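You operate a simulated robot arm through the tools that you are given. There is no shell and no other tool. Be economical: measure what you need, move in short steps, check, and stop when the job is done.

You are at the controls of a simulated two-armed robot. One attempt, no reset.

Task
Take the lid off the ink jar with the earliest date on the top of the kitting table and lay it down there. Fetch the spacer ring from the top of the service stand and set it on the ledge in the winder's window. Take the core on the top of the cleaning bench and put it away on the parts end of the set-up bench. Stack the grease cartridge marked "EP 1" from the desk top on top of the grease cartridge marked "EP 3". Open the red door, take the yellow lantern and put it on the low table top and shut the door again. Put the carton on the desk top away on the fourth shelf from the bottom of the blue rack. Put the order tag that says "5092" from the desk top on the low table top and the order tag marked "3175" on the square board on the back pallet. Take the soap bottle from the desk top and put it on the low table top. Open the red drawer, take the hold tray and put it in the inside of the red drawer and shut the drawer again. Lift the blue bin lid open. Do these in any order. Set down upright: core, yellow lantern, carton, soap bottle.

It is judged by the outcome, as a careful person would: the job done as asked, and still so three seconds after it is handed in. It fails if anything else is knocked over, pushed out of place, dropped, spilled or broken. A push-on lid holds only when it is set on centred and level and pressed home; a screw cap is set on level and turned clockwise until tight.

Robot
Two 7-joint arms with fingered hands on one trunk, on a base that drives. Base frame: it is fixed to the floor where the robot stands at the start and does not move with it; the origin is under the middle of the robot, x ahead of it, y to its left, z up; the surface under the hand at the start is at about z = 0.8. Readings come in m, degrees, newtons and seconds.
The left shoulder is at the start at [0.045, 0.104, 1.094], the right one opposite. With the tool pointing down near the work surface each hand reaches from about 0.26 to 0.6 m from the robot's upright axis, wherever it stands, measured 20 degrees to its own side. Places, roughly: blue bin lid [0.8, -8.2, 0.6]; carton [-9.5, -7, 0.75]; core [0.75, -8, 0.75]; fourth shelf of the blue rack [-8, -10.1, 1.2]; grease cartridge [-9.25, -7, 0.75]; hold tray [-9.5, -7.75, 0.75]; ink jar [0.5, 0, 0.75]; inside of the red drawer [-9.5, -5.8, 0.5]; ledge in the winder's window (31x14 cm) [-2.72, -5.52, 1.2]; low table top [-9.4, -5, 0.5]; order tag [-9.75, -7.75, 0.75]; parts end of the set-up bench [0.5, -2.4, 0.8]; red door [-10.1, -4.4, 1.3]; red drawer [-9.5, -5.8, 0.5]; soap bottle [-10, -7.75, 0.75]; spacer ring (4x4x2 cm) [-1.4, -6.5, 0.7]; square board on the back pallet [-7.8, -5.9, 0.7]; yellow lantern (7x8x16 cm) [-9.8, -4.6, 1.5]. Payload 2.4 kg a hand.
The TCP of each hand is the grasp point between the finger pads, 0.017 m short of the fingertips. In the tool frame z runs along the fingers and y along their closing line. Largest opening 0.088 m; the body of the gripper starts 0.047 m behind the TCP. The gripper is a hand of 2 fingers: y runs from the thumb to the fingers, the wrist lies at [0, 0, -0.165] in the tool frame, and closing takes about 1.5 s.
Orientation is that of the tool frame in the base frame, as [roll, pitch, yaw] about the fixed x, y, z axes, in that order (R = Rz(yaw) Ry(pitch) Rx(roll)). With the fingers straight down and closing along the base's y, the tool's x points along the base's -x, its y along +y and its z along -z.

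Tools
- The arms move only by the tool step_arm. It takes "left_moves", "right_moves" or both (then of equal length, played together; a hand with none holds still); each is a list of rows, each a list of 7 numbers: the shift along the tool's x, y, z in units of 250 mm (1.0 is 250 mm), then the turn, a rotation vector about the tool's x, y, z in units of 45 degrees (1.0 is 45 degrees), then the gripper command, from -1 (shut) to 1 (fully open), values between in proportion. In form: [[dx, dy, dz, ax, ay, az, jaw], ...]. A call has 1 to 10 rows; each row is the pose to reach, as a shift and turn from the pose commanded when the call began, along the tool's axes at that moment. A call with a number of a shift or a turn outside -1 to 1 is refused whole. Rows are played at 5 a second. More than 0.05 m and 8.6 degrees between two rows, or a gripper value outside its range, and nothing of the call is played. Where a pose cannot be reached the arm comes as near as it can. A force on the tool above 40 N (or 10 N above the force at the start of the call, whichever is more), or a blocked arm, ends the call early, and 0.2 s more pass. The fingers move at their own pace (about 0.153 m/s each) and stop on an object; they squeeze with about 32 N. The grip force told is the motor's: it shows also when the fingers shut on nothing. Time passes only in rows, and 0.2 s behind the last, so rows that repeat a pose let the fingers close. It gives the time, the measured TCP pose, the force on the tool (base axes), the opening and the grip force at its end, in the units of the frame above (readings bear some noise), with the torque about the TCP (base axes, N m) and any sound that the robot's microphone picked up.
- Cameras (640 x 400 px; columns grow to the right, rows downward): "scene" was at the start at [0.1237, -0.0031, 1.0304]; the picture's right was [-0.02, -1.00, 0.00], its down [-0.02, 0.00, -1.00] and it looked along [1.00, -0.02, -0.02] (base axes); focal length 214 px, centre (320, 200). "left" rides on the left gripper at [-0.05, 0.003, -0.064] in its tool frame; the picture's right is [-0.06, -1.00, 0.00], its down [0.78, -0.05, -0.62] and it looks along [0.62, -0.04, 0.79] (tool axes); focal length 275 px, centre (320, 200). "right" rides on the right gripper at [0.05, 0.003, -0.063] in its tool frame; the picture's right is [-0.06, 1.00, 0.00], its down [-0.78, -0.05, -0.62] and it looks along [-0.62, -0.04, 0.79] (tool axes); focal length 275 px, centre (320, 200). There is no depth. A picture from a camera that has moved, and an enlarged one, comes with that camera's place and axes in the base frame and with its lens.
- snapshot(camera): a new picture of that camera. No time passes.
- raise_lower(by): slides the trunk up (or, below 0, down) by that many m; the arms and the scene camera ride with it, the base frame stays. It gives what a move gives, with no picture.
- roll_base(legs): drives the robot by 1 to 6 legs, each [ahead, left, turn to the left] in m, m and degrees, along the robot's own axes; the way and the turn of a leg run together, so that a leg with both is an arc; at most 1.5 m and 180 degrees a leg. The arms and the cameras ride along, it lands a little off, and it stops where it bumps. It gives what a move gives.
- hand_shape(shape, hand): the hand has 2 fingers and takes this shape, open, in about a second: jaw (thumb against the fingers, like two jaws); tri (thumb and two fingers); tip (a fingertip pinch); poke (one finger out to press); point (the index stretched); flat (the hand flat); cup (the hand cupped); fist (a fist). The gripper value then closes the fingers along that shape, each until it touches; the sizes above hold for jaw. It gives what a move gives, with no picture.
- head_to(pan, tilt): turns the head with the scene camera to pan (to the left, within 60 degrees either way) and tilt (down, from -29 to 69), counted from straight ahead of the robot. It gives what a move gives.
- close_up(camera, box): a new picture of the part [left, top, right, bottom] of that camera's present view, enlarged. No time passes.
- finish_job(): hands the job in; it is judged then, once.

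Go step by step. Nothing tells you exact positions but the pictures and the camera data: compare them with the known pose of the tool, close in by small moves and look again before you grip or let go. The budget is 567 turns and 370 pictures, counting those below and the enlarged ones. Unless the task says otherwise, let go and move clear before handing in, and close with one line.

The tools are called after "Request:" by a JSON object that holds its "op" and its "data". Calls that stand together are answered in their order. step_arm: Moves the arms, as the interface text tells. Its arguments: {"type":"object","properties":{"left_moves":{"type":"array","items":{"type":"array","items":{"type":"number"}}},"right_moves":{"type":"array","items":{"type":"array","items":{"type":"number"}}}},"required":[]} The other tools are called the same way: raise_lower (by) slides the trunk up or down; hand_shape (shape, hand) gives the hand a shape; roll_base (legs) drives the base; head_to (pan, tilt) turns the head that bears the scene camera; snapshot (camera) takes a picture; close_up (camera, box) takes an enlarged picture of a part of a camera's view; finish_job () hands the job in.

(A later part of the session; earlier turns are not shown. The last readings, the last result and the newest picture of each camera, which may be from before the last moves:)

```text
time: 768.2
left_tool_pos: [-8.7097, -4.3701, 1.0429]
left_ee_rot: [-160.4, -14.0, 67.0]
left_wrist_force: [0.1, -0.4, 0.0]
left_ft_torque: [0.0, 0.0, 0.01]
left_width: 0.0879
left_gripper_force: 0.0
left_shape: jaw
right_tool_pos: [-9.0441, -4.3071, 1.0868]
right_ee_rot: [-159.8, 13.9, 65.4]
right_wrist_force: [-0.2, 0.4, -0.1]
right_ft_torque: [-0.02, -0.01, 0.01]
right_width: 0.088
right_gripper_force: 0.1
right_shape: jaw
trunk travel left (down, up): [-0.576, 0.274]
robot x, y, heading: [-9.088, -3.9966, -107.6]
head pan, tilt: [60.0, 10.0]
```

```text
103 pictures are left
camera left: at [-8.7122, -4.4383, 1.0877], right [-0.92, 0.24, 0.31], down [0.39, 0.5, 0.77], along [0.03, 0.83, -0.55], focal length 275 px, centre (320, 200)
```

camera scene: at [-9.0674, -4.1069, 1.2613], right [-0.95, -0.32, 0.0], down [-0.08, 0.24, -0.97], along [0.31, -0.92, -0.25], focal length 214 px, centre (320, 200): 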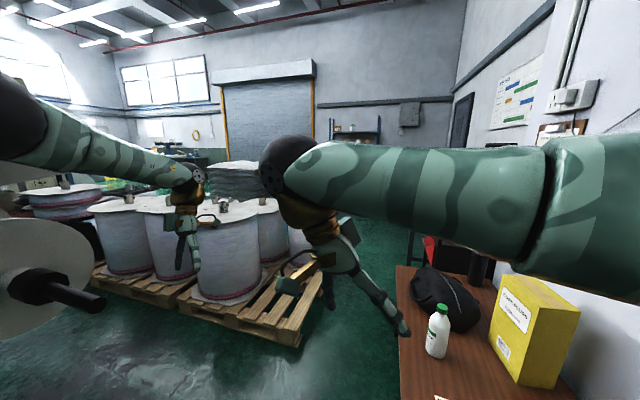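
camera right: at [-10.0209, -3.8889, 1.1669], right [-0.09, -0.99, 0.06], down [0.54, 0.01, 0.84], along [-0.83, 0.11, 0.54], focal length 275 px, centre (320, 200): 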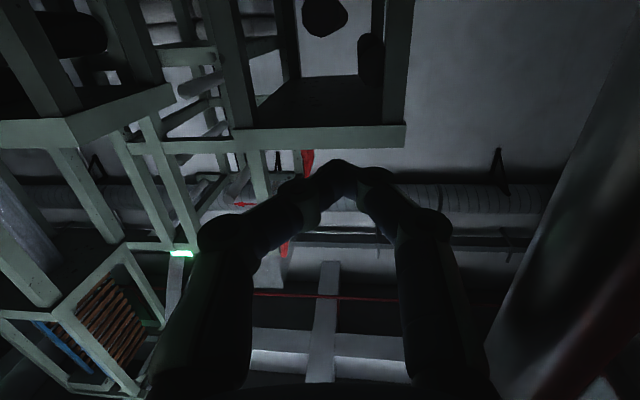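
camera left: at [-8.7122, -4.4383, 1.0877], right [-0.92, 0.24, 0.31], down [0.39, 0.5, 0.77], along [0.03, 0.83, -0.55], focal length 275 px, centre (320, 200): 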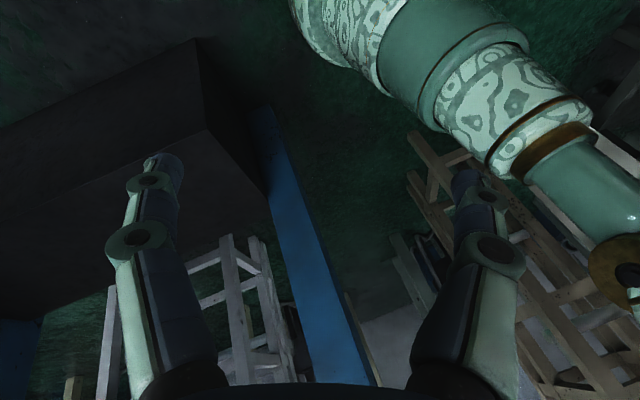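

Free now. I level and centre both hands.

Request:
{"op": "step_arm", "data": {"right_moves": [[-0.02, -0.15, 0, -0.1, 0.07, -0.01, 1], [-0.04, -0.3, 0, -0.2, 0.14, -0.02, 1], [-0.06, -0.45, -0.05, -0.3, 0.21, -0.03, 1], [-0.08, -0.6, -0.1, -0.4, 0.28, -0.05, 1], [-0.1, -0.75, -0.1, -0.445, 0.307, -0.054, 1], [-0.1, -0.9, -0.1, -0.445, 0.307, -0.054, 1]]}}

Request:
{"op": "step_arm", "data": {"left_moves": [[-0.03, -0.15, -0.05, -0.1, -0.07, 0.01, 1], [-0.06, -0.3, -0.1, -0.2, -0.14, 0.02, 1], [-0.09, -0.45, -0.15, -0.3, -0.21, 0.03, 1], [-0.12, -0.6, -0.2, -0.4, -0.28, 0.05, 1], [-0.15, -0.75, -0.25, -0.435, -0.31, 0.053, 1], [-0.2, -0.9, -0.3, -0.435, -0.31, 0.053, 1]]}}

Request:
{"op": "head_to", "data": {"pan": 0, "tilt": 15}}

Request:
{"op": "snapshot", "data": {"camera": "scene"}}

```text
time: 769.6
left_tool_pos: [-8.7075, -4.3723, 1.0419]
left_ee_rot: [-160.2, -14.2, 66.9]
left_wrist_force: [0.1, -0.3, -0.2]
left_ft_torque: [0.04, 0.0, -0.01]
left_width: 0.0878
left_gripper_force: 0.0
left_shape: jaw
right_tool_pos: [-9.2276, -4.2252, 1.1912]
right_ee_rot: [-180.0, 0.0, 65.4]
right_wrist_force: [-0.8, 0.2, 0.8]
right_ft_torque: [0.02, -0.01, -0.01]
right_width: 0.088
right_gripper_force: 0.1
right_shape: jaw
trunk travel left (down, up): [-0.576, 0.274]
robot x, y, heading: [-9.0869, -3.9986, -107.8]
head pan, tilt: [60.0, 10.0]
```

```text
time: 771.0
left_tool_pos: [-8.9123, -4.3786, 1.1724]
left_ee_rot: [-179.9, -0.1, 67.1]
left_wrist_force: [-0.5, 0.0, -0.1]
left_ft_torque: [0.01, 0.0, 0.01]
left_width: 0.0877
left_gripper_force: 0.0
left_shape: jaw
right_tool_pos: [-9.227, -4.2265, 1.1912]
right_ee_rot: [-179.8, -0.2, 65.3]
right_wrist_force: [0.2, -0.2, 0.2]
right_ft_torque: [0.0, 0.02, -0.01]
right_width: 0.088
right_gripper_force: 0.0
right_shape: jaw
trunk travel left (down, up): [-0.576, 0.274]
robot x, y, heading: [-9.0894, -3.9913, -107.9]
head pan, tilt: [60.0, 10.0]
```

```text
time: 772.3
left_tool_pos: [-8.9121, -4.3787, 1.1719]
left_ee_rot: [-179.8, -0.1, 67.1]
left_wrist_force: [-0.4, 0.2, 1.2]
left_ft_torque: [-0.02, -0.01, -0.01]
left_width: 0.088
left_gripper_force: 0.0
left_shape: jaw
right_tool_pos: [-9.2259, -4.2262, 1.1903]
right_ee_rot: [-179.7, -0.1, 65.3]
right_wrist_force: [0.7, -1.0, -0.1]
right_ft_torque: [-0.01, 0.0, 0.01]
right_width: 0.088
right_gripper_force: 0.0
right_shape: jaw
trunk travel left (down, up): [-0.576, 0.274]
robot x, y, heading: [-9.0879, -3.9939, -107.8]
head pan, tilt: [0.0, 15.0]
```

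```text
102 pictures are left
camera scene: at [-9.1252, -4.1099, 1.2604], right [-0.95, 0.31, 0.0], down [0.08, 0.25, -0.97], along [-0.3, -0.92, -0.26], focal length 214 px, centre (320, 200)
```

scene: 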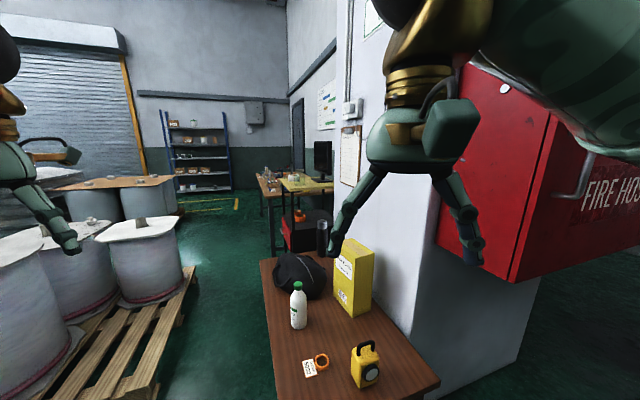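

Request:
{"op": "roll_base", "data": {"legs": [[0, 0, -72], [-0.2, 0, 0]]}}

Request:
{"op": "snapshot", "data": {"camera": "scene"}}

```text
time: 777.0
left_tool_pos: [-9.2001, -4.2805, 1.1714]
left_ee_rot: [-179.8, -0.2, -4.8]
left_wrist_force: [0.2, 0.7, -1.1]
left_ft_torque: [-0.02, -0.01, 0.0]
left_width: 0.088
left_gripper_force: 0.2
left_shape: jaw
right_tool_pos: [-9.1543, -3.9351, 1.1916]
right_ee_rot: [-179.8, -0.1, -6.5]
right_wrist_force: [0.4, -0.4, 1.0]
right_ft_torque: [0.02, 0.0, -0.03]
right_width: 0.0881
right_gripper_force: 0.2
right_shape: jaw
trunk travel left (down, up): [-0.576, 0.274]
robot x, y, heading: [-8.8914, -3.9943, -179.7]
head pan, tilt: [0.0, 15.0]
```

```text
101 pictures are left
camera scene: at [-9.0103, -3.9947, 1.2605], right [0.0, 1.0, 0.0], down [0.26, 0.0, -0.97], along [-0.97, 0.0, -0.26], focal length 214 px, centre (320, 200)
```

scene: 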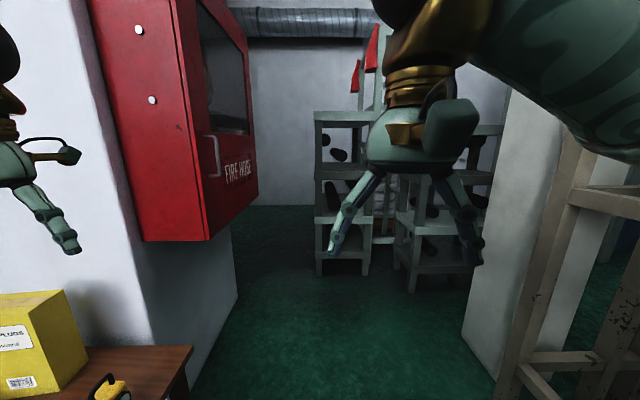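

Request:
{"op": "roll_base", "data": {"legs": [[-0.03, 0, 0], [0, 1.0, 0], [0, 0.78, 0]]}}

Request:
{"op": "head_to", "data": {"pan": 0, "tilt": 35}}

Request:
{"op": "snapshot", "data": {"camera": "scene"}}

```text
time: 777.9
left_tool_pos: [-9.1821, -4.2819, 1.171]
left_ee_rot: [-179.8, -0.1, -4.8]
left_wrist_force: [0.2, -0.1, 0.6]
left_ft_torque: [-0.01, 0.0, 0.05]
left_width: 0.0882
left_gripper_force: 0.2
left_shape: jaw
right_tool_pos: [-9.1363, -3.9357, 1.1913]
right_ee_rot: [-179.8, -0.3, -6.4]
right_wrist_force: [0.2, 0.0, 1.5]
right_ft_torque: [-0.01, -0.01, 0.03]
right_width: 0.0881
right_gripper_force: 0.0
right_shape: jaw
trunk travel left (down, up): [-0.576, 0.274]
robot x, y, heading: [-8.8735, -3.9939, -179.5]
head pan, tilt: [0.0, 15.0]
stopped in leg 1: the robot was blocked; the commanded pose is now the measured one
```

```text
time: 778.8
left_tool_pos: [-9.1805, -4.2807, 1.1721]
left_ee_rot: [-179.9, -0.2, -4.8]
left_wrist_force: [-0.4, 0.6, -0.3]
left_ft_torque: [0.05, 0.02, -0.02]
left_width: 0.0879
left_gripper_force: 0.0
left_shape: jaw
right_tool_pos: [-9.1362, -3.9359, 1.1917]
right_ee_rot: [-179.9, -0.2, -6.5]
right_wrist_force: [-0.6, 0.2, -0.1]
right_ft_torque: [-0.01, -0.01, 0.03]
right_width: 0.088
right_gripper_force: 0.0
right_shape: jaw
trunk travel left (down, up): [-0.576, 0.274]
robot x, y, heading: [-8.8701, -3.9943, -179.7]
head pan, tilt: [0.0, 35.0]
```

```text
100 pictures are left
camera scene: at [-8.9864, -3.995, 1.2284], right [-0.01, 1.0, 0.0], down [0.57, 0.0, -0.82], along [-0.82, 0.0, -0.57], focal length 214 px, centre (320, 200)
```

scene: 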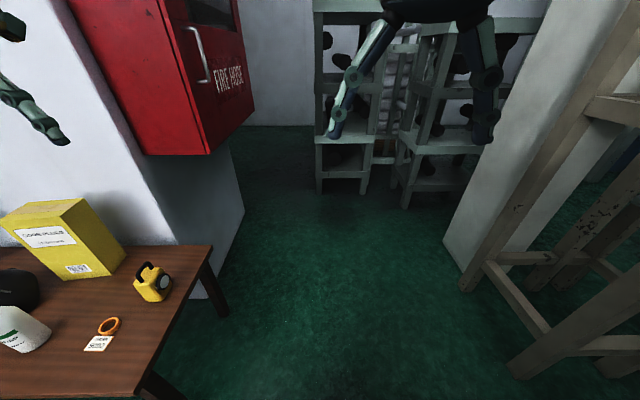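

Request:
{"op": "roll_base", "data": {"legs": [[0.01, 0, 0], [0, 1.0, 0], [0, 0.78, 0]]}}

Request:
{"op": "snapshot", "data": {"camera": "scene"}}

```text
time: 788.1
left_tool_pos: [-9.2084, -6.0604, 1.1718]
left_ee_rot: [-179.8, -0.1, -5.8]
left_wrist_force: [0.9, 0.3, -0.7]
left_ft_torque: [-0.01, -0.03, -0.01]
left_width: 0.0881
left_gripper_force: 0.0
left_shape: jaw
right_tool_pos: [-9.1567, -5.7152, 1.1911]
right_ee_rot: [-179.9, -0.3, -7.4]
right_wrist_force: [0.2, -0.3, -0.5]
right_ft_torque: [-0.02, 0.02, -0.03]
right_width: 0.0879
right_gripper_force: 0.0
right_shape: jaw
trunk travel left (down, up): [-0.576, 0.274]
robot x, y, heading: [-8.8939, -5.7774, 179.3]
head pan, tilt: [0.0, 35.0]
```

```text
99 pictures are left
camera scene: at [-9.009, -5.7772, 1.2283], right [0.01, 1.0, 0.0], down [0.57, -0.01, -0.82], along [-0.82, 0.01, -0.57], focal length 214 px, centre (320, 200)
```

scene: 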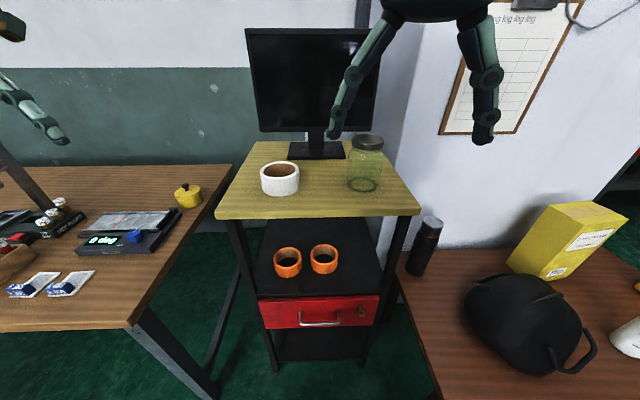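

Request:
{"op": "close_up", "data": {"camera": "scene", "box": [240, 270, 400, 370]}}

```text
4.00 times, centred on (320, 320) of scene
camera zoom: at [-9.009, -5.7772, 1.2283], right [0.01, 1.0, 0.0], down [0.57, -0.01, -0.82], along [-0.82, 0.01, -0.57], focal length 858 px, centre (320, -280)
```

zoom: 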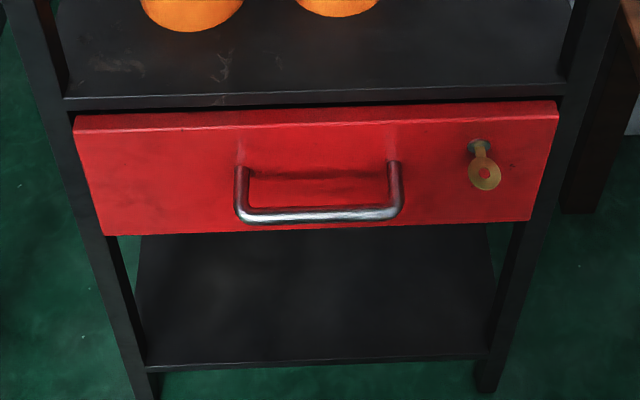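

The drawer's U-handle is at about (-9.342, -5.777, 0.52). I lower the trunk, keep the left hand high, and turn the right hand to straddle the bar.

Request:
{"op": "step_arm", "data": {"left_moves": [[0, 0, -0.15, 0, 0, 0, 1], [0, 0, -0.3, 0, 0, 0, 1], [0, 0, -0.45, 0, 0, 0, 1], [0, 0, -0.6, 0, 0, 0, 1], [0.1, 0, -0.75, 0, 0, 0, 1]], "right_moves": [[0, 0, 0, 0, 0, -0.19, 1], [0, 0, 0, 0, 0, -0.38, 1], [0, 0, 0, 0, 0, -0.57, 1], [0, 0, 0, 0, 0, -0.76, 1], [0, 0, 0, 0, 0, -0.95, 1]]}}

Request:
{"op": "step_arm", "data": {"right_moves": [[0, 0, 0, 0, 0, -0.19, 1], [0, 0, 0, 0, 0, -0.38, 1], [0, 0, 0, 0, 0, -0.57, 1], [0, 0, 0, 0, 0, -0.76, 1], [0, 0, 0, 0, 0, -0.95, 1], [0, 0, 0, 0, 0, -1, 1]]}}

Request:
{"op": "raise_lower", "data": {"by": -0.4}}

Request:
{"op": "roll_base", "data": {"legs": [[0, 0.07, 0.7]]}}

Request:
{"op": "snapshot", "data": {"camera": "right"}}

Request:
{"op": "snapshot", "data": {"camera": "scene"}}

```text
time: 789.3
left_tool_pos: [-9.1836, -6.0589, 1.3591]
left_ee_rot: [-179.8, -0.3, -5.8]
left_wrist_force: [-0.2, -0.2, -0.7]
left_ft_torque: [-0.02, -0.01, 0.04]
left_width: 0.088
left_gripper_force: 0.1
left_shape: jaw
right_tool_pos: [-9.1564, -5.7146, 1.1905]
right_ee_rot: [-180.0, -0.2, 35.4]
right_wrist_force: [-0.1, -0.6, 0.9]
right_ft_torque: [0.04, -0.01, -0.02]
right_width: 0.0881
right_gripper_force: 0.1
right_shape: jaw
trunk travel left (down, up): [-0.576, 0.274]
robot x, y, heading: [-8.8936, -5.7772, 179.2]
head pan, tilt: [0.0, 35.0]
```

```text
time: 790.7
left_tool_pos: [-9.1846, -6.0611, 1.3581]
left_ee_rot: [-179.8, -0.1, -5.8]
left_wrist_force: [-0.3, -0.1, 0.9]
left_ft_torque: [-0.02, 0.0, 0.0]
left_width: 0.088
left_gripper_force: 0.1
left_shape: jaw
right_tool_pos: [-9.1564, -5.7152, 1.1907]
right_ee_rot: [179.9, -0.2, 80.5]
right_wrist_force: [-0.4, -0.4, 0.2]
right_ft_torque: [0.02, 0.02, -0.02]
right_width: 0.0882
right_gripper_force: 0.2
right_shape: jaw
trunk travel left (down, up): [-0.576, 0.274]
robot x, y, heading: [-8.8939, -5.7762, 179.4]
head pan, tilt: [0.0, 35.0]
```

```text
time: 794.5
left_tool_pos: [-9.1833, -6.0629, 0.9586]
left_ee_rot: [-179.8, -0.2, -5.8]
left_wrist_force: [0.1, 0.3, 0.8]
left_ft_torque: [0.02, -0.02, 0.01]
left_width: 0.0878
left_gripper_force: 0.2
left_shape: jaw
right_tool_pos: [-9.157, -5.7149, 0.7915]
right_ee_rot: [179.9, -0.1, 80.3]
right_wrist_force: [-0.2, 0.3, 0.1]
right_ft_torque: [0.01, -0.01, 0.0]
right_width: 0.088
right_gripper_force: 0.1
right_shape: jaw
trunk travel left (down, up): [-0.176, 0.674]
robot x, y, heading: [-8.8966, -5.7817, 178.9]
head pan, tilt: [0.0, 35.0]
```

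```text
time: 795.5
left_tool_pos: [-9.1808, -6.1356, 0.9598]
left_ee_rot: [-179.9, -0.1, -5.1]
left_wrist_force: [-0.2, -0.3, 0.4]
left_ft_torque: [0.02, 0.01, 0.01]
left_width: 0.0879
left_gripper_force: 0.1
left_shape: jaw
right_tool_pos: [-9.1583, -5.7885, 0.7923]
right_ee_rot: [179.8, 0.0, 81.0]
right_wrist_force: [-0.3, 0.4, -0.2]
right_ft_torque: [-0.01, 0.01, 0.02]
right_width: 0.0878
right_gripper_force: 0.1
right_shape: jaw
trunk travel left (down, up): [-0.176, 0.674]
robot x, y, heading: [-8.8948, -5.8505, 179.9]
head pan, tilt: [0.0, 35.0]
```

```text
97 pictures are left
camera right: at [-9.1476, -5.7388, 0.8542], right [0.98, -0.22, 0.0], down [-0.17, -0.77, 0.62], along [-0.13, -0.6, -0.79], focal length 275 px, centre (320, 200)
```

right: 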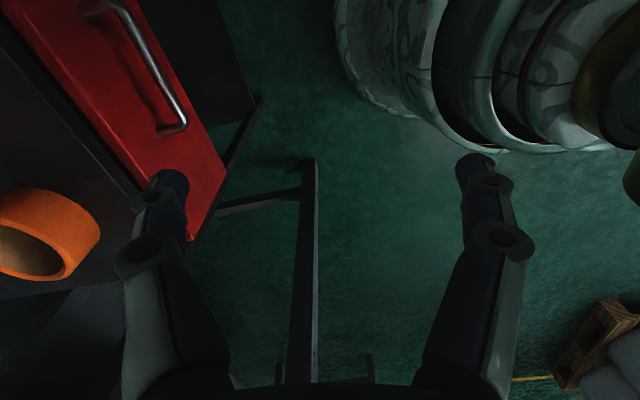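

```text
96 pictures are left
camera scene: at [-9.0209, -5.8482, 0.8273], right [0.0, 1.0, 0.0], down [0.57, 0.0, -0.82], along [-0.82, 0.0, -0.57], focal length 214 px, centre (320, 200)
```

scene: 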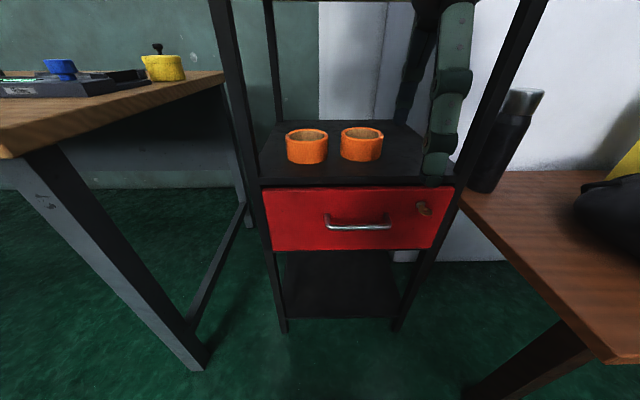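

Request:
{"op": "step_arm", "data": {"right_moves": [[-0.01, -0.12, 0.06, 0.08, 0, -0.04, -0.2], [-0.02, -0.24, 0.12, 0.16, 0, -0.08, -0.2], [-0.03, -0.36, 0.2, 0.26, 0, -0.12, -0.2], [-0.04, -0.48, 0.3, 0.36, 0, -0.16, -0.2], [-0.06, -0.6, 0.4, 0.444, 0, -0.2, -0.2], [-0.069, -0.68, 0.5, 0.444, 0, -0.2, -0.2], [-0.069, -0.68, 0.5, 0.444, 0, -0.2, -0.2]]}}

Request:
{"op": "snapshot", "data": {"camera": "scene"}}

Request:
{"op": "snapshot", "data": {"camera": "right"}}

```text
time: 797.1
left_tool_pos: [-9.1802, -6.1353, 0.9594]
left_ee_rot: [-179.8, -0.1, -5.1]
left_wrist_force: [-0.5, 1.1, 0.0]
left_ft_torque: [-0.01, -0.02, 0.02]
left_width: 0.0881
left_gripper_force: 0.1
left_shape: jaw
right_tool_pos: [-9.3295, -5.7778, 0.6647]
right_ee_rot: [-160.3, -1.7, 89.9]
right_wrist_force: [-0.6, -0.7, 0.3]
right_ft_torque: [0.0, 0.0, -0.01]
right_width: 0.0355
right_gripper_force: 0.1
right_shape: jaw
trunk travel left (down, up): [-0.176, 0.674]
robot x, y, heading: [-8.8944, -5.8485, 179.9]
head pan, tilt: [0.0, 35.0]
```

```text
95 pictures are left
camera scene: at [-9.0209, -5.8483, 0.8274], right [0.0, 1.0, 0.0], down [0.57, 0.0, -0.82], along [-0.82, 0.0, -0.57], focal length 214 px, centre (320, 200)
```

scene: 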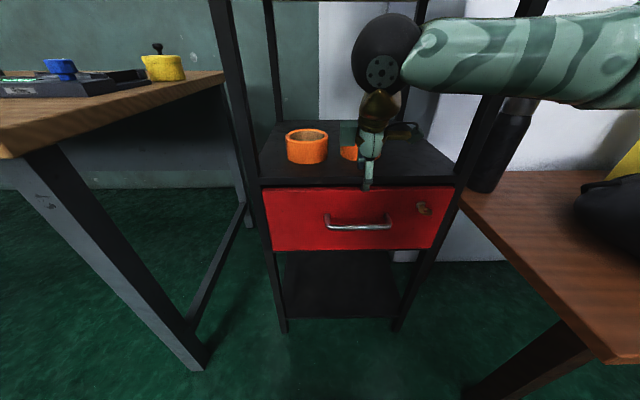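

```text
94 pictures are left
camera right: at [-9.3062, -5.7291, 0.7246], right [0.94, -0.05, -0.34], down [0.16, -0.8, 0.58], along [-0.3, -0.6, -0.74], focal length 275 px, centre (320, 200)
```

right: 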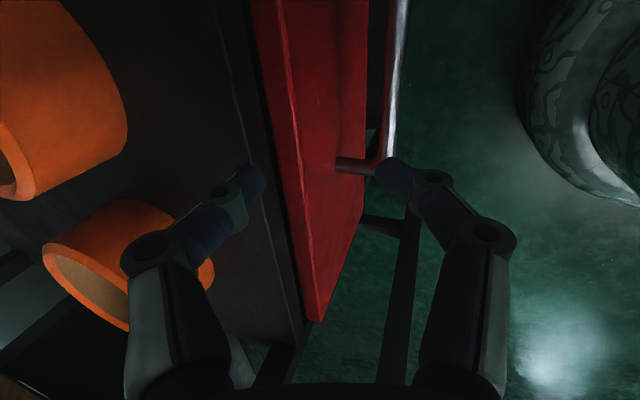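

Request:
{"op": "step_arm", "data": {"right_moves": [[0, 0.04, 0.11, 0, 0, 0, -0.2], [0, 0.08, 0.22, 0, 0, 0, -0.2], [0, 0.12, 0.33, 0, 0, 0, -0.2]]}}

Request:
{"op": "close_up", "data": {"camera": "scene", "box": [300, 140, 460, 260]}}

Request:
{"op": "snapshot", "data": {"camera": "right"}}

```text
time: 797.9
left_tool_pos: [-9.1815, -6.1363, 0.9596]
left_ee_rot: [-179.8, -0.1, -5.1]
left_wrist_force: [0.8, 0.3, 0.4]
left_ft_torque: [0.01, 0.0, -0.03]
left_width: 0.0882
left_gripper_force: 0.0
left_shape: jaw
right_tool_pos: [-9.3274, -5.7761, 0.5749]
right_ee_rot: [-160.2, -1.6, 89.9]
right_wrist_force: [0.7, 0.8, 0.6]
right_ft_torque: [-0.06, 0.03, 0.0]
right_width: 0.0354
right_gripper_force: 0.1
right_shape: jaw
trunk travel left (down, up): [-0.176, 0.674]
robot x, y, heading: [-8.8957, -5.8479, 179.9]
head pan, tilt: [0.0, 35.0]
```

```text
3.33 times, centred on (380, 200) of scene
camera zoom: at [-9.0207, -5.8483, 0.8274], right [0.0, 1.0, 0.0], down [0.57, 0.0, -0.82], along [-0.82, 0.0, -0.57], focal length 715 px, centre (120, 200)
```

zoom: 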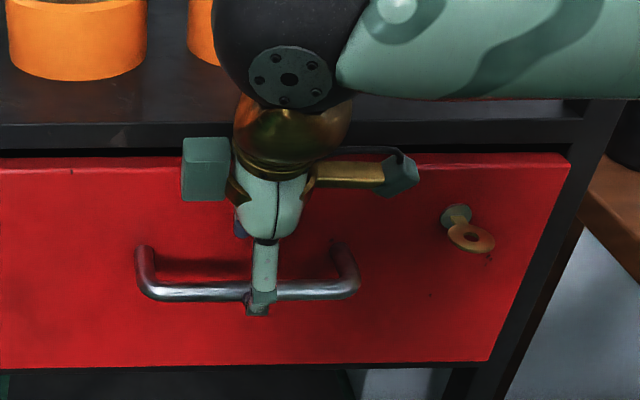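

```text
92 pictures are left
camera right: at [-9.3038, -5.7267, 0.636], right [0.94, -0.05, -0.34], down [0.16, -0.8, 0.58], along [-0.3, -0.6, -0.74], focal length 275 px, centre (320, 200)
```

right: 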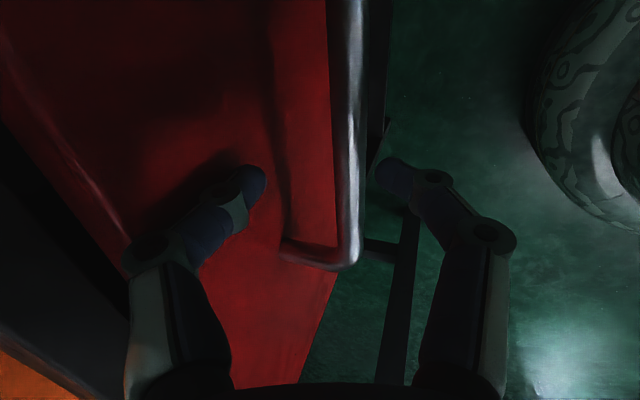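

Request:
{"op": "step_arm", "data": {"right_moves": [[0, 0.04, 0.05, 0, 0, 0, -0.2], [0, 0.06, 0.1, 0, 0, 0, -0.2], [0, 0.06, 0.1, 0, 0, 0, -1], [0, 0.06, 0.1, 0, 0, 0, -1], [0, 0.06, 0.1, 0, 0, 0, -1], [0, 0.06, 0.1, 0, 0, 0, -1]]}}

Request:
{"op": "snapshot", "data": {"camera": "right"}}

```text
time: 799.3
left_tool_pos: [-9.1822, -6.136, 0.9583]
left_ee_rot: [-179.8, -0.2, -5.1]
left_wrist_force: [-0.1, 0.1, 0.1]
left_ft_torque: [0.0, 0.02, 0.0]
left_width: 0.0879
left_gripper_force: 0.0
left_shape: jaw
right_tool_pos: [-9.3221, -5.7746, 0.5492]
right_ee_rot: [-160.4, -1.7, 89.9]
right_wrist_force: [-1.8, -1.0, -9.1]
right_ft_torque: [0.01, -0.08, -0.01]
right_width: 0.0002
right_gripper_force: 32.5
right_shape: jaw
trunk travel left (down, up): [-0.176, 0.674]
robot x, y, heading: [-8.8938, -5.8501, 180.2]
head pan, tilt: [0.0, 35.0]
```

```text
91 pictures are left
camera right: at [-9.2981, -5.7266, 0.6081], right [0.94, -0.05, -0.34], down [0.16, -0.8, 0.58], along [-0.3, -0.6, -0.74], focal length 275 px, centre (320, 200)
```

right: 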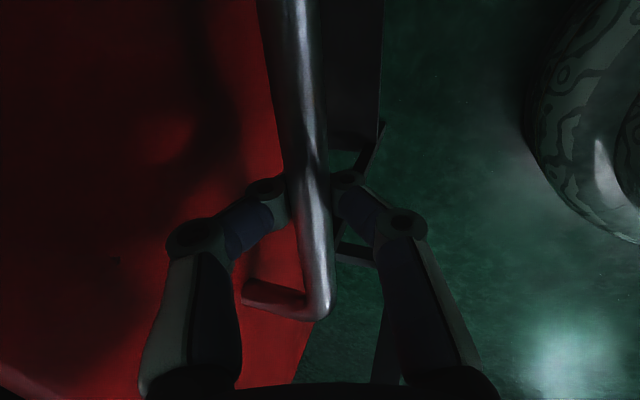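

Request:
{"op": "step_arm", "data": {"right_moves": [[0, 0.1, -0.036, 0, 0, 0, -1], [0, 0.2, -0.072, 0, 0, 0, -1], [0, 0.3, -0.107, 0, 0, 0, -1], [0, 0.42, -0.15, 0, 0, 0, -1], [0, 0.53, -0.19, 0, 0, 0, -1], [0, 0.62, -0.222, 0, 0, 0, -1]]}}

Request:
{"op": "snapshot", "data": {"camera": "scene"}}

```text
time: 800.7
left_tool_pos: [-9.1826, -6.1349, 0.9606]
left_ee_rot: [-179.9, -0.2, -5.2]
left_wrist_force: [-0.4, -0.6, 0.0]
left_ft_torque: [0.0, 0.01, -0.01]
left_width: 0.0879
left_gripper_force: 0.0
left_shape: jaw
right_tool_pos: [-9.1582, -5.7743, 0.5493]
right_ee_rot: [-160.3, -1.7, 89.8]
right_wrist_force: [0.0, 7.9, -15.9]
right_ft_torque: [0.02, -0.03, -0.04]
right_width: 0.0001
right_gripper_force: 32.1
right_shape: jaw
trunk travel left (down, up): [-0.176, 0.674]
robot x, y, heading: [-8.8951, -5.8479, 180.2]
head pan, tilt: [0.0, 35.0]
```

```text
90 pictures are left
camera scene: at [-9.0213, -5.8478, 0.8272], right [0.0, 1.0, 0.0], down [0.57, 0.0, -0.82], along [-0.82, 0.0, -0.57], focal length 214 px, centre (320, 200)
```

scene: 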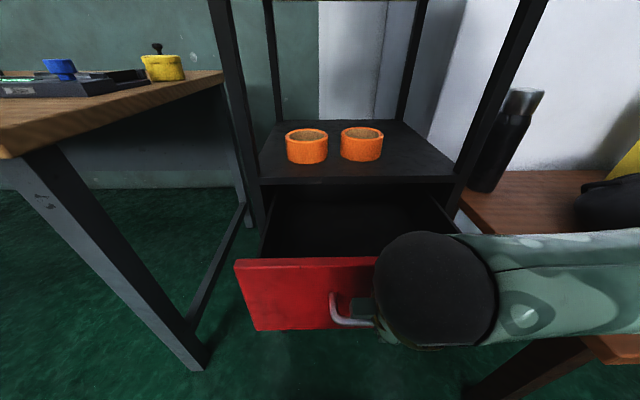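

The drawer is open about 16 cm. I release, lift clear, restore the hand, and raise the trunk.

Request:
{"op": "step_arm", "data": {"right_moves": [[0, 0, 0, 0, 0, 0, -0.4], [0, 0, 0, 0, 0, 0, 0], [0, 0, 0, 0, 0, 0, 0], [0, -0.04, -0.1, 0, 0, 0, 0], [0, -0.09, -0.24, 0, 0, 0, 0], [0, -0.14, -0.4, -0.1, 0, 0, 0.5], [0, -0.2, -0.55, -0.25, 0, 0, 0.5], [0, -0.26, -0.7, -0.44, 0, 0, 0.5]]}}

Request:
{"op": "raise_lower", "data": {"by": 0.4}}

Request:
{"op": "step_arm", "data": {"right_moves": [[0, 0, 0, 0, 0, 0.19, 1], [0, 0, 0, 0, 0, 0.38, 1], [0, 0, 0, 0, 0, 0.57, 1], [0, 0, 0, 0, 0, 0.76, 1], [0, 0, 0, 0, 0, 0.95, 1]]}}

Request:
{"op": "step_arm", "data": {"right_moves": [[0, 0, 0, 0, 0, 0.19, 1], [0, 0, 0, 0, 0, 0.38, 1], [0, 0, 0, 0, 0, 0.57, 1], [0, 0, 0, 0, 0, 0.76, 1], [0, 0, 0, 0, 0, 0.95, 1], [0, 0, 0, 0, 0, 1.0, 1]]}}

Request:
{"op": "snapshot", "data": {"camera": "scene"}}

```text
time: 802.5
left_tool_pos: [-9.1806, -6.1354, 0.9599]
left_ee_rot: [-179.9, -0.1, -5.0]
left_wrist_force: [0.6, -0.3, 0.2]
left_ft_torque: [-0.01, -0.05, 0.0]
left_width: 0.0881
left_gripper_force: 0.1
left_shape: jaw
right_tool_pos: [-9.1612, -5.7785, 0.7367]
right_ee_rot: [-180.0, -1.6, 89.7]
right_wrist_force: [-0.7, 0.3, 0.3]
right_ft_torque: [0.01, 0.04, -0.02]
right_width: 0.0658
right_gripper_force: 0.1
right_shape: jaw
trunk travel left (down, up): [-0.176, 0.674]
robot x, y, heading: [-8.897, -5.8469, 180.1]
head pan, tilt: [0.0, 35.0]
```

```text
time: 806.4
left_tool_pos: [-9.1811, -6.1355, 1.3599]
left_ee_rot: [-179.8, -0.1, -5.1]
left_wrist_force: [-0.4, -0.8, -0.1]
left_ft_torque: [-0.01, -0.03, -0.01]
left_width: 0.088
left_gripper_force: 0.1
left_shape: jaw
right_tool_pos: [-9.159, -5.7816, 1.1358]
right_ee_rot: [179.9, -1.7, 89.9]
right_wrist_force: [0.0, -1.2, 0.0]
right_ft_torque: [0.0, 0.02, 0.01]
right_width: 0.0658
right_gripper_force: 0.2
right_shape: jaw
trunk travel left (down, up): [-0.576, 0.274]
robot x, y, heading: [-8.8938, -5.8417, 180.0]
head pan, tilt: [0.0, 35.0]
```

```text
time: 807.6
left_tool_pos: [-9.1822, -6.1363, 1.3589]
left_ee_rot: [-179.9, -0.1, -5.0]
left_wrist_force: [0.0, -1.4, 0.1]
left_ft_torque: [-0.01, 0.02, 0.0]
left_width: 0.0879
left_gripper_force: 0.1
left_shape: jaw
right_tool_pos: [-9.1607, -5.7813, 1.1348]
right_ee_rot: [-179.0, -1.3, 47.0]
right_wrist_force: [-0.1, 0.4, -0.6]
right_ft_torque: [-0.02, -0.04, 0.02]
right_width: 0.0882
right_gripper_force: 0.0
right_shape: jaw
trunk travel left (down, up): [-0.576, 0.274]
robot x, y, heading: [-8.8926, -5.8469, 180.2]
head pan, tilt: [0.0, 35.0]
```

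```text
time: 809.0
left_tool_pos: [-9.1816, -6.1369, 1.3604]
left_ee_rot: [-179.8, -0.1, -5.1]
left_wrist_force: [-0.1, 0.0, 0.4]
left_ft_torque: [-0.01, -0.03, -0.03]
left_width: 0.0883
left_gripper_force: 0.0
left_shape: jaw
right_tool_pos: [-9.16, -5.7815, 1.1357]
right_ee_rot: [-178.4, -0.3, 2.0]
right_wrist_force: [0.1, 0.6, -0.1]
right_ft_torque: [-0.02, 0.04, -0.02]
right_width: 0.088
right_gripper_force: 0.0
right_shape: jaw
trunk travel left (down, up): [-0.576, 0.274]
robot x, y, heading: [-8.8945, -5.846, 180.1]
head pan, tilt: [0.0, 35.0]
```

```text
89 pictures are left
camera scene: at [-9.0094, -5.8483, 1.2283], right [0.0, 1.0, 0.0], down [0.57, 0.0, -0.82], along [-0.82, 0.0, -0.57], focal length 214 px, centre (320, 200)
```

scene: 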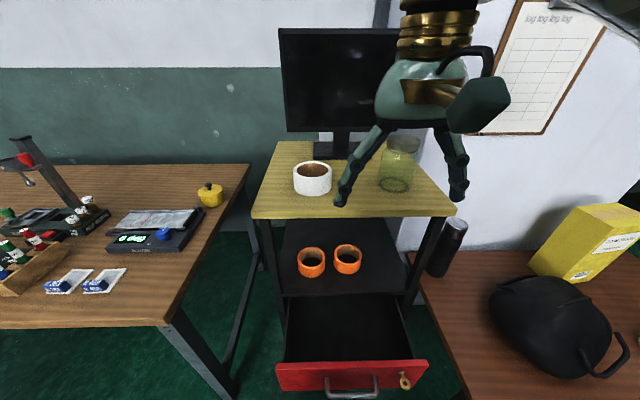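

Request:
{"op": "roll_base", "data": {"legs": [[0, 1.4, 0], [0, 1.42, 0], [0, 0, -90], [0, 0.62, 0]]}}

Request:
{"op": "head_to", "data": {"pan": 0, "tilt": 30}}

Request:
{"op": "snapshot", "data": {"camera": "scene"}}

```text
time: 829.4
left_tool_pos: [-9.8031, -8.3742, 1.3588]
left_ee_rot: [-179.7, -0.1, -94.4]
left_wrist_force: [-0.1, 0.6, -0.7]
left_ft_torque: [-0.01, 0.0, 0.0]
left_width: 0.0881
left_gripper_force: 0.1
left_shape: jaw
right_tool_pos: [-9.4468, -8.3926, 1.1361]
right_ee_rot: [-178.3, -0.1, -87.3]
right_wrist_force: [-0.3, -0.7, 0.0]
right_ft_torque: [0.02, 0.03, 0.02]
right_width: 0.0879
right_gripper_force: 0.1
right_shape: jaw
trunk travel left (down, up): [-0.576, 0.274]
robot x, y, heading: [-9.5126, -8.6551, 90.4]
head pan, tilt: [0.0, 35.0]
```

```text
time: 830.1
left_tool_pos: [-9.8015, -8.3744, 1.3588]
left_ee_rot: [-179.8, -0.1, -94.5]
left_wrist_force: [-0.5, -0.5, -0.6]
left_ft_torque: [0.0, 0.0, -0.03]
left_width: 0.0878
left_gripper_force: 0.1
left_shape: jaw
right_tool_pos: [-9.4468, -8.3911, 1.1344]
right_ee_rot: [-178.4, -0.1, -87.2]
right_wrist_force: [-0.9, -0.3, 0.4]
right_ft_torque: [0.0, -0.02, -0.01]
right_width: 0.0879
right_gripper_force: 0.1
right_shape: jaw
trunk travel left (down, up): [-0.576, 0.274]
robot x, y, heading: [-9.5102, -8.6574, 90.8]
head pan, tilt: [0.0, 30.0]
```

```text
88 pictures are left
camera scene: at [-9.511, -8.5409, 1.2361], right [1.0, 0.01, 0.0], down [0.0, -0.5, -0.87], along [-0.01, 0.87, -0.5], focal length 214 px, centre (320, 200)
```

scene: 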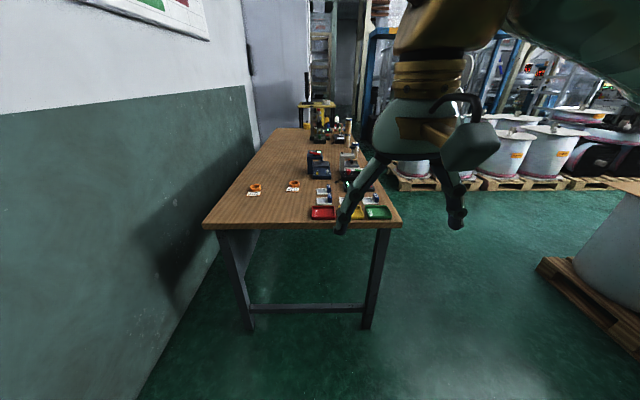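

Request:
{"op": "step_arm", "data": {"right_moves": [[0, 0, -0.15, -0.02, 0, 0, 1], [0, 0, -0.3, -0.036, 0, 0, 1], [0, 0, -0.45, -0.036, 0, 0, 1], [0, 0, -0.6, -0.036, 0, 0, 1]]}}

Request:
{"op": "roll_base", "data": {"legs": [[0, 0.1, -0.8], [0.53, 0, 0]]}}

Request:
{"op": "raise_lower", "data": {"by": -0.3}}

Request:
{"op": "snapshot", "data": {"camera": "scene"}}

Request:
{"op": "snapshot", "data": {"camera": "right"}}

```text
time: 831.1
left_tool_pos: [-9.8029, -8.3745, 1.3596]
left_ee_rot: [-179.8, -0.1, -94.4]
left_wrist_force: [-0.5, -0.5, 0.2]
left_ft_torque: [-0.01, -0.03, 0.02]
left_width: 0.088
left_gripper_force: 0.0
left_shape: jaw
right_tool_pos: [-9.4507, -8.3895, 1.2831]
right_ee_rot: [-180.0, -0.2, -87.3]
right_wrist_force: [0.3, -0.5, 0.3]
right_ft_torque: [-0.01, 0.02, 0.01]
right_width: 0.0879
right_gripper_force: 0.1
right_shape: jaw
trunk travel left (down, up): [-0.576, 0.274]
robot x, y, heading: [-9.5118, -8.6584, 90.5]
head pan, tilt: [0.0, 30.0]
```

```text
time: 834.9
left_tool_pos: [-9.8965, -7.8382, 1.3591]
left_ee_rot: [-179.8, -0.2, -95.3]
left_wrist_force: [-1.0, 0.1, -0.3]
left_ft_torque: [0.0, -0.01, 0.0]
left_width: 0.088
left_gripper_force: 0.1
left_shape: jaw
right_tool_pos: [-9.5447, -7.858, 1.2828]
right_ee_rot: [-179.9, -0.2, -88.1]
right_wrist_force: [-1.1, 0.3, -1.4]
right_ft_torque: [0.0, 0.01, 0.01]
right_width: 0.0878
right_gripper_force: 0.1
right_shape: jaw
trunk travel left (down, up): [-0.576, 0.274]
robot x, y, heading: [-9.6082, -8.1267, 89.6]
head pan, tilt: [0.0, 30.0]
```

```text
time: 837.9
left_tool_pos: [-9.8959, -7.8388, 1.0597]
left_ee_rot: [-179.8, -0.1, -95.3]
left_wrist_force: [-0.3, 0.1, 0.9]
left_ft_torque: [-0.03, 0.0, 0.0]
left_width: 0.0878
left_gripper_force: 0.0
left_shape: jaw
right_tool_pos: [-9.5449, -7.8595, 0.9819]
right_ee_rot: [-179.8, -0.2, -88.1]
right_wrist_force: [-1.0, 0.3, 0.2]
right_ft_torque: [-0.03, -0.01, 0.02]
right_width: 0.0878
right_gripper_force: 0.0
right_shape: jaw
trunk travel left (down, up): [-0.276, 0.574]
robot x, y, heading: [-9.6107, -8.1223, 89.4]
head pan, tilt: [0.0, 30.0]
```

```text
87 pictures are left
camera scene: at [-9.6075, -8.0018, 0.9347], right [1.0, 0.0, 0.0], down [0.0, -0.5, -0.87], along [0.0, 0.87, -0.5], focal length 214 px, centre (320, 200)
```

scene: 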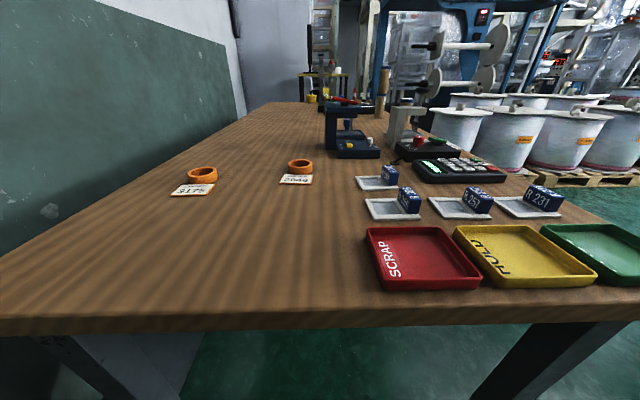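

```text
86 pictures are left
camera right: at [-9.547, -7.908, 1.0461], right [-1.0, 0.03, 0.0], down [0.02, 0.79, 0.62], along [0.02, 0.62, -0.79], focal length 275 px, centre (320, 200)
```

right: 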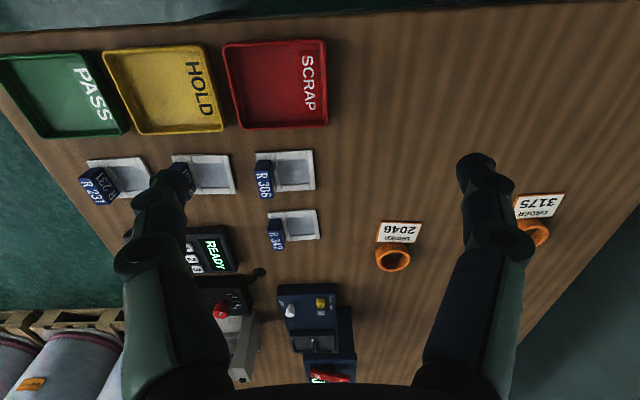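

HOLD tray rim spans about x -9.447..-9.354, y -7.870..-7.791; tag 3175's ring is near (-9.835, -7.627). Left hand goes for the tag, right hand turns to pinch the tray's near wall.

Request:
{"op": "step_arm", "data": {"left_moves": [[-0.14, -0.03, 0.06, 0, 0, -0.04, 0.6], [-0.28, -0.06, 0.12, 0, 0, -0.08, 0.6], [-0.42, -0.09, 0.2, 0, 0, -0.118, 0.6], [-0.56, -0.12, 0.3, 0, 0, -0.118, 0.6], [-0.7, -0.15, 0.4, 0, 0, -0.118, 0.6], [-0.82, -0.165, 0.5, 0, 0, -0.118, 0.6], [-0.867, -0.165, 0.62, 0, 0, -0.118, 0.6]], "right_moves": [[0, 0, 0, 0, 0, -0.15, 0.6], [0, 0, 0, 0, 0, -0.3, 0.6], [0, 0, 0, 0, 0, -0.45, 0.6], [0, 0, 0, 0, 0, -0.6, 0.6], [0, 0, 0, 0, 0, -0.75, 0.6], [0, 0, 0, 0, 0, -0.9, 0.6], [0, 0, 0, 0, 0, -1.0, 0.6]]}}

Request:
{"op": "step_arm", "data": {"right_moves": [[0, 0, 0, 0, 0, -0.19, 0.6], [0, 0, 0, 0, 0, -0.38, 0.6], [0, 0, 0, 0, 0, -0.57, 0.6], [0, 0, 0, 0, 0, -0.76, 0.6], [0, 0, 0, 0, 0, -0.95, 0.6], [0, 0, 0, 0, 0, -0.96, 0.6]]}}

Request:
{"op": "snapshot", "data": {"camera": "left"}}

Request:
{"op": "snapshot", "data": {"camera": "scene"}}

```text
time: 839.5
left_tool_pos: [-9.8356, -7.6265, 0.9033]
left_ee_rot: [-179.9, -0.1, -89.9]
left_wrist_force: [-0.2, -0.2, -0.5]
left_ft_torque: [-0.01, -0.02, 0.0]
left_width: 0.0704
left_gripper_force: 0.0
left_shape: jaw
right_tool_pos: [-9.5459, -7.8591, 0.9826]
right_ee_rot: [179.9, -0.1, -43.0]
right_wrist_force: [0.3, -0.5, 0.2]
right_ft_torque: [0.0, -0.01, 0.03]
right_width: 0.0704
right_gripper_force: 0.1
right_shape: jaw
trunk travel left (down, up): [-0.276, 0.574]
robot x, y, heading: [-9.6072, -8.1223, 89.7]
head pan, tilt: [0.0, 30.0]
```

```text
time: 840.9
left_tool_pos: [-9.8341, -7.6254, 0.9033]
left_ee_rot: [-179.9, -0.3, -90.0]
left_wrist_force: [-0.7, -0.2, 0.2]
left_ft_torque: [0.02, -0.03, -0.04]
left_width: 0.0706
left_gripper_force: 0.1
left_shape: jaw
right_tool_pos: [-9.5452, -7.8577, 0.9823]
right_ee_rot: [179.8, -0.1, 0.2]
right_wrist_force: [-0.4, 0.2, 0.1]
right_ft_torque: [-0.01, -0.01, -0.03]
right_width: 0.0707
right_gripper_force: 0.1
right_shape: jaw
trunk travel left (down, up): [-0.276, 0.574]
robot x, y, heading: [-9.6074, -8.1231, 89.7]
head pan, tilt: [0.0, 30.0]
```

```text
85 pictures are left
camera left: at [-9.8391, -7.5769, 0.9669], right [1.0, 0.06, 0.0], down [0.05, -0.78, 0.62], along [0.04, -0.62, -0.78], focal length 275 px, centre (320, 200)
```

left: 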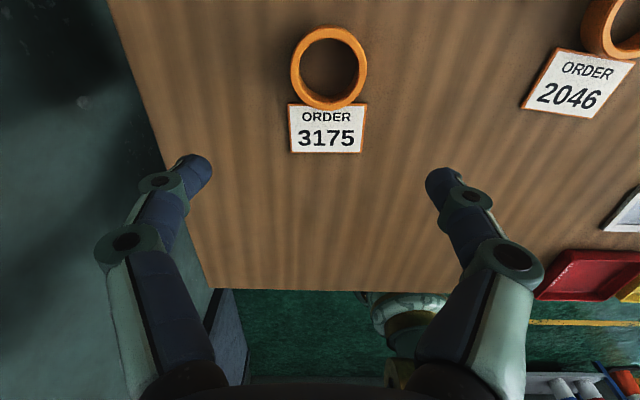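

```text
84 pictures are left
camera scene: at [-9.6075, -8.0017, 0.9346], right [1.0, 0.0, 0.0], down [0.0, -0.5, -0.87], along [0.0, 0.87, -0.5], focal length 214 px, centre (320, 200)
```

scene: 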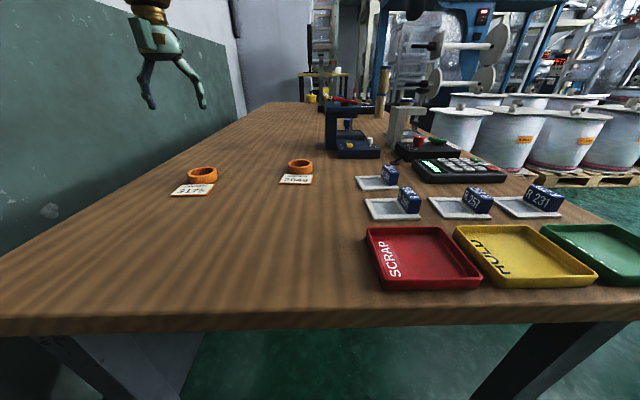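

Request:
{"op": "step_arm", "data": {"left_moves": [[-0.024, -0.014, 0.14, 0, 0, 0, 0.6], [-0.024, -0.014, 0.28, 0, 0, 0, 0.6], [-0.024, -0.014, 0.42, 0, 0, 0, 0.6], [-0.024, -0.014, 0.494, 0, 0, 0, 0.6], [-0.024, -0.014, 0.494, 0, 0, 0, -1], [-0.024, -0.014, 0.494, 0, 0, 0, -1], [-0.024, -0.014, 0.494, 0, 0, 0, -1], [-0.024, -0.014, 0.494, 0, 0, 0, -1]]}}

Request:
{"op": "snapshot", "data": {"camera": "left"}}

```text
time: 842.7
left_tool_pos: [-9.8322, -7.622, 0.7811]
left_ee_rot: [-179.9, -0.2, -90.0]
left_wrist_force: [0.3, 0.3, -0.1]
left_ft_torque: [0.02, 0.01, 0.01]
left_width: 0.0425
left_gripper_force: 31.8
left_shape: jaw
right_tool_pos: [-9.5452, -7.8585, 0.9833]
right_ee_rot: [179.9, -0.1, 0.1]
right_wrist_force: [-0.5, -0.4, 0.1]
right_ft_torque: [-0.01, 0.01, 0.03]
right_width: 0.0703
right_gripper_force: 0.2
right_shape: jaw
trunk travel left (down, up): [-0.276, 0.574]
robot x, y, heading: [-9.6094, -8.1239, 89.5]
head pan, tilt: [0.0, 30.0]
```

```text
83 pictures are left
camera left: at [-9.8366, -7.5724, 0.8445], right [1.0, 0.06, 0.0], down [0.05, -0.78, 0.62], along [0.04, -0.62, -0.78], focal length 275 px, centre (320, 200)
```

left: 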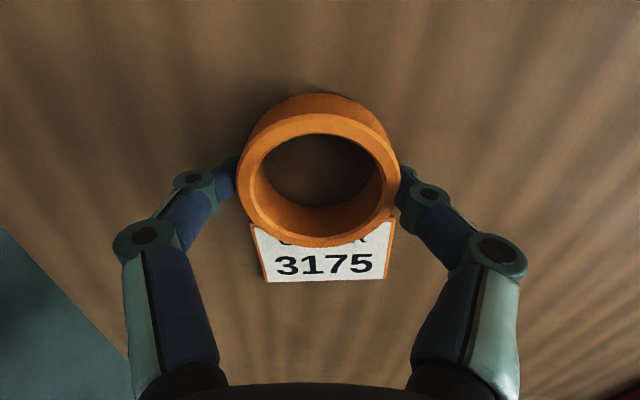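

Request:
{"op": "step_arm", "data": {"left_moves": [[0, 0, -0.1, 0, 0, 0, -1], [0, 0, -0.25, 0, 0, 0, -1], [0, 0, -0.4, 0, 0, 0, -1], [0, 0, -0.55, 0, 0, 0, -1], [0.1, 0, -0.7, 0, 0, 0, -1], [0.2, 0, -0.8, 0, 0, 0, -1]], "right_moves": [[0.14, 0.01, 0.05, 0, 0, 0, 0.5], [0.28, 0.02, 0.1, 0, 0, 0, 0.5], [0.42, 0.03, 0.18, 0, 0, 0, 0.5], [0.54, 0.042, 0.28, 0, 0, 0, 0.5], [0.58, 0.042, 0.4, 0, 0, 0, 0.5], [0.58, 0.042, 0.5, 0, 0, 0, 0.5]]}}

Request:
{"op": "snapshot", "data": {"camera": "right"}}

Request:
{"op": "close_up", "data": {"camera": "scene", "box": [380, 140, 620, 310]}}

```text
time: 844.1
left_tool_pos: [-9.8297, -7.6695, 0.9799]
left_ee_rot: [-180.0, -0.3, -90.0]
left_wrist_force: [1.3, 0.0, 0.5]
left_ft_torque: [-0.01, 0.0, 0.0]
left_width: 0.0421
left_gripper_force: 32.0
left_shape: jaw
right_tool_pos: [-9.3979, -7.8654, 0.8567]
right_ee_rot: [179.8, -0.1, 0.1]
right_wrist_force: [-0.3, -0.3, -0.5]
right_ft_torque: [-0.02, 0.01, 0.03]
right_width: 0.0662
right_gripper_force: 0.1
right_shape: jaw
right hand out of reach, approached as far as the arm can: row 4, 5, 6
trunk travel left (down, up): [-0.276, 0.574]
robot x, y, heading: [-9.6092, -8.1252, 89.7]
head pan, tilt: [0.0, 30.0]
```

```text
82 pictures are left
camera right: at [-9.3494, -7.8669, 0.9201], right [-0.06, -1.0, 0.0], down [-0.78, 0.05, 0.62], along [-0.62, 0.03, -0.79], focal length 275 px, centre (320, 200)
```

right: 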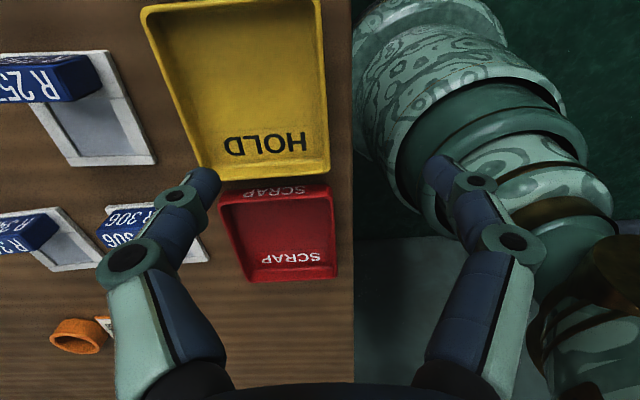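

```text
2.35 times, centred on (500, 225) of scene
camera zoom: at [-9.6075, -8.0017, 0.9346], right [1.0, 0.0, 0.0], down [0.0, -0.5, -0.87], along [0.0, 0.87, -0.5], focal length 505 px, centre (-104, 141)
```

zoom: 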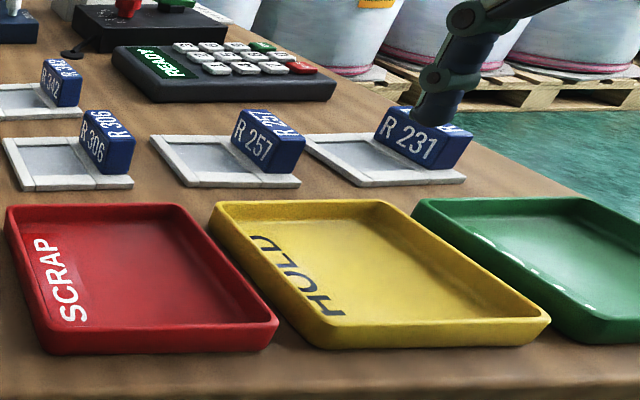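

Request:
{"op": "roll_base", "data": {"legs": [[-0.09, 0, 0]]}}

Request:
{"op": "step_arm", "data": {"right_moves": [[0, -0.12, 0, 0, 0, 0, 0.5], [0, -0.24, 0, 0, 0, 0, 0.5], [0, -0.35, 0, 0, 0, 0, 0.5], [0, -0.35, 0, 0, 0, 0, 0.5]]}}

Request:
{"op": "snapshot", "data": {"camera": "right"}}

```text
time: 845.2
left_tool_pos: [-9.8294, -7.7583, 0.9799]
left_ee_rot: [-179.9, -0.3, -90.1]
left_wrist_force: [0.1, -0.8, 0.5]
left_ft_torque: [0.0, 0.03, 0.01]
left_width: 0.0425
left_gripper_force: 31.5
left_shape: jaw
right_tool_pos: [-9.3985, -7.9554, 0.8572]
right_ee_rot: [179.8, 0.0, -0.1]
right_wrist_force: [-0.2, -0.1, -0.7]
right_ft_torque: [0.02, -0.03, -0.03]
right_width: 0.0664
right_gripper_force: 0.0
right_shape: jaw
trunk travel left (down, up): [-0.276, 0.574]
robot x, y, heading: [-9.6068, -8.2152, 89.4]
head pan, tilt: [0.0, 30.0]
```

```text
time: 846.2
left_tool_pos: [-9.8315, -7.7591, 0.9791]
left_ee_rot: [-179.9, -0.2, -90.2]
left_wrist_force: [0.4, 0.2, -0.3]
left_ft_torque: [0.01, 0.0, -0.02]
left_width: 0.0423
left_gripper_force: 32.0
left_shape: jaw
right_tool_pos: [-9.3997, -7.8669, 0.8565]
right_ee_rot: [179.8, 0.0, 0.0]
right_wrist_force: [0.2, 0.0, 0.3]
right_ft_torque: [0.02, 0.02, 0.0]
right_width: 0.0662
right_gripper_force: 0.1
right_shape: jaw
trunk travel left (down, up): [-0.276, 0.574]
robot x, y, heading: [-9.6072, -8.213, 89.6]
head pan, tilt: [0.0, 30.0]
```

```text
80 pictures are left
camera right: at [-9.3497, -7.8683, 0.9205], right [-0.06, -1.0, 0.0], down [-0.78, 0.05, 0.62], along [-0.62, 0.04, -0.79], focal length 275 px, centre (320, 200)
```

right: 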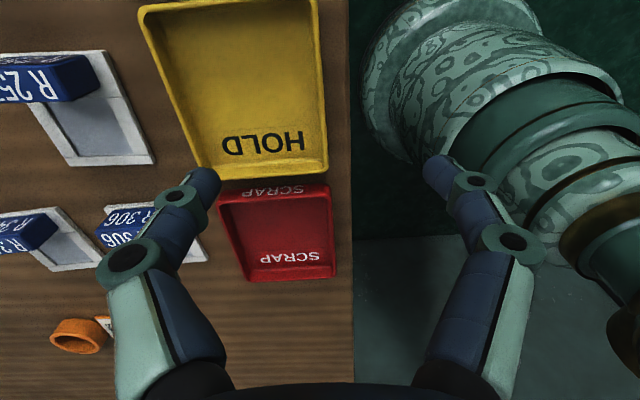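

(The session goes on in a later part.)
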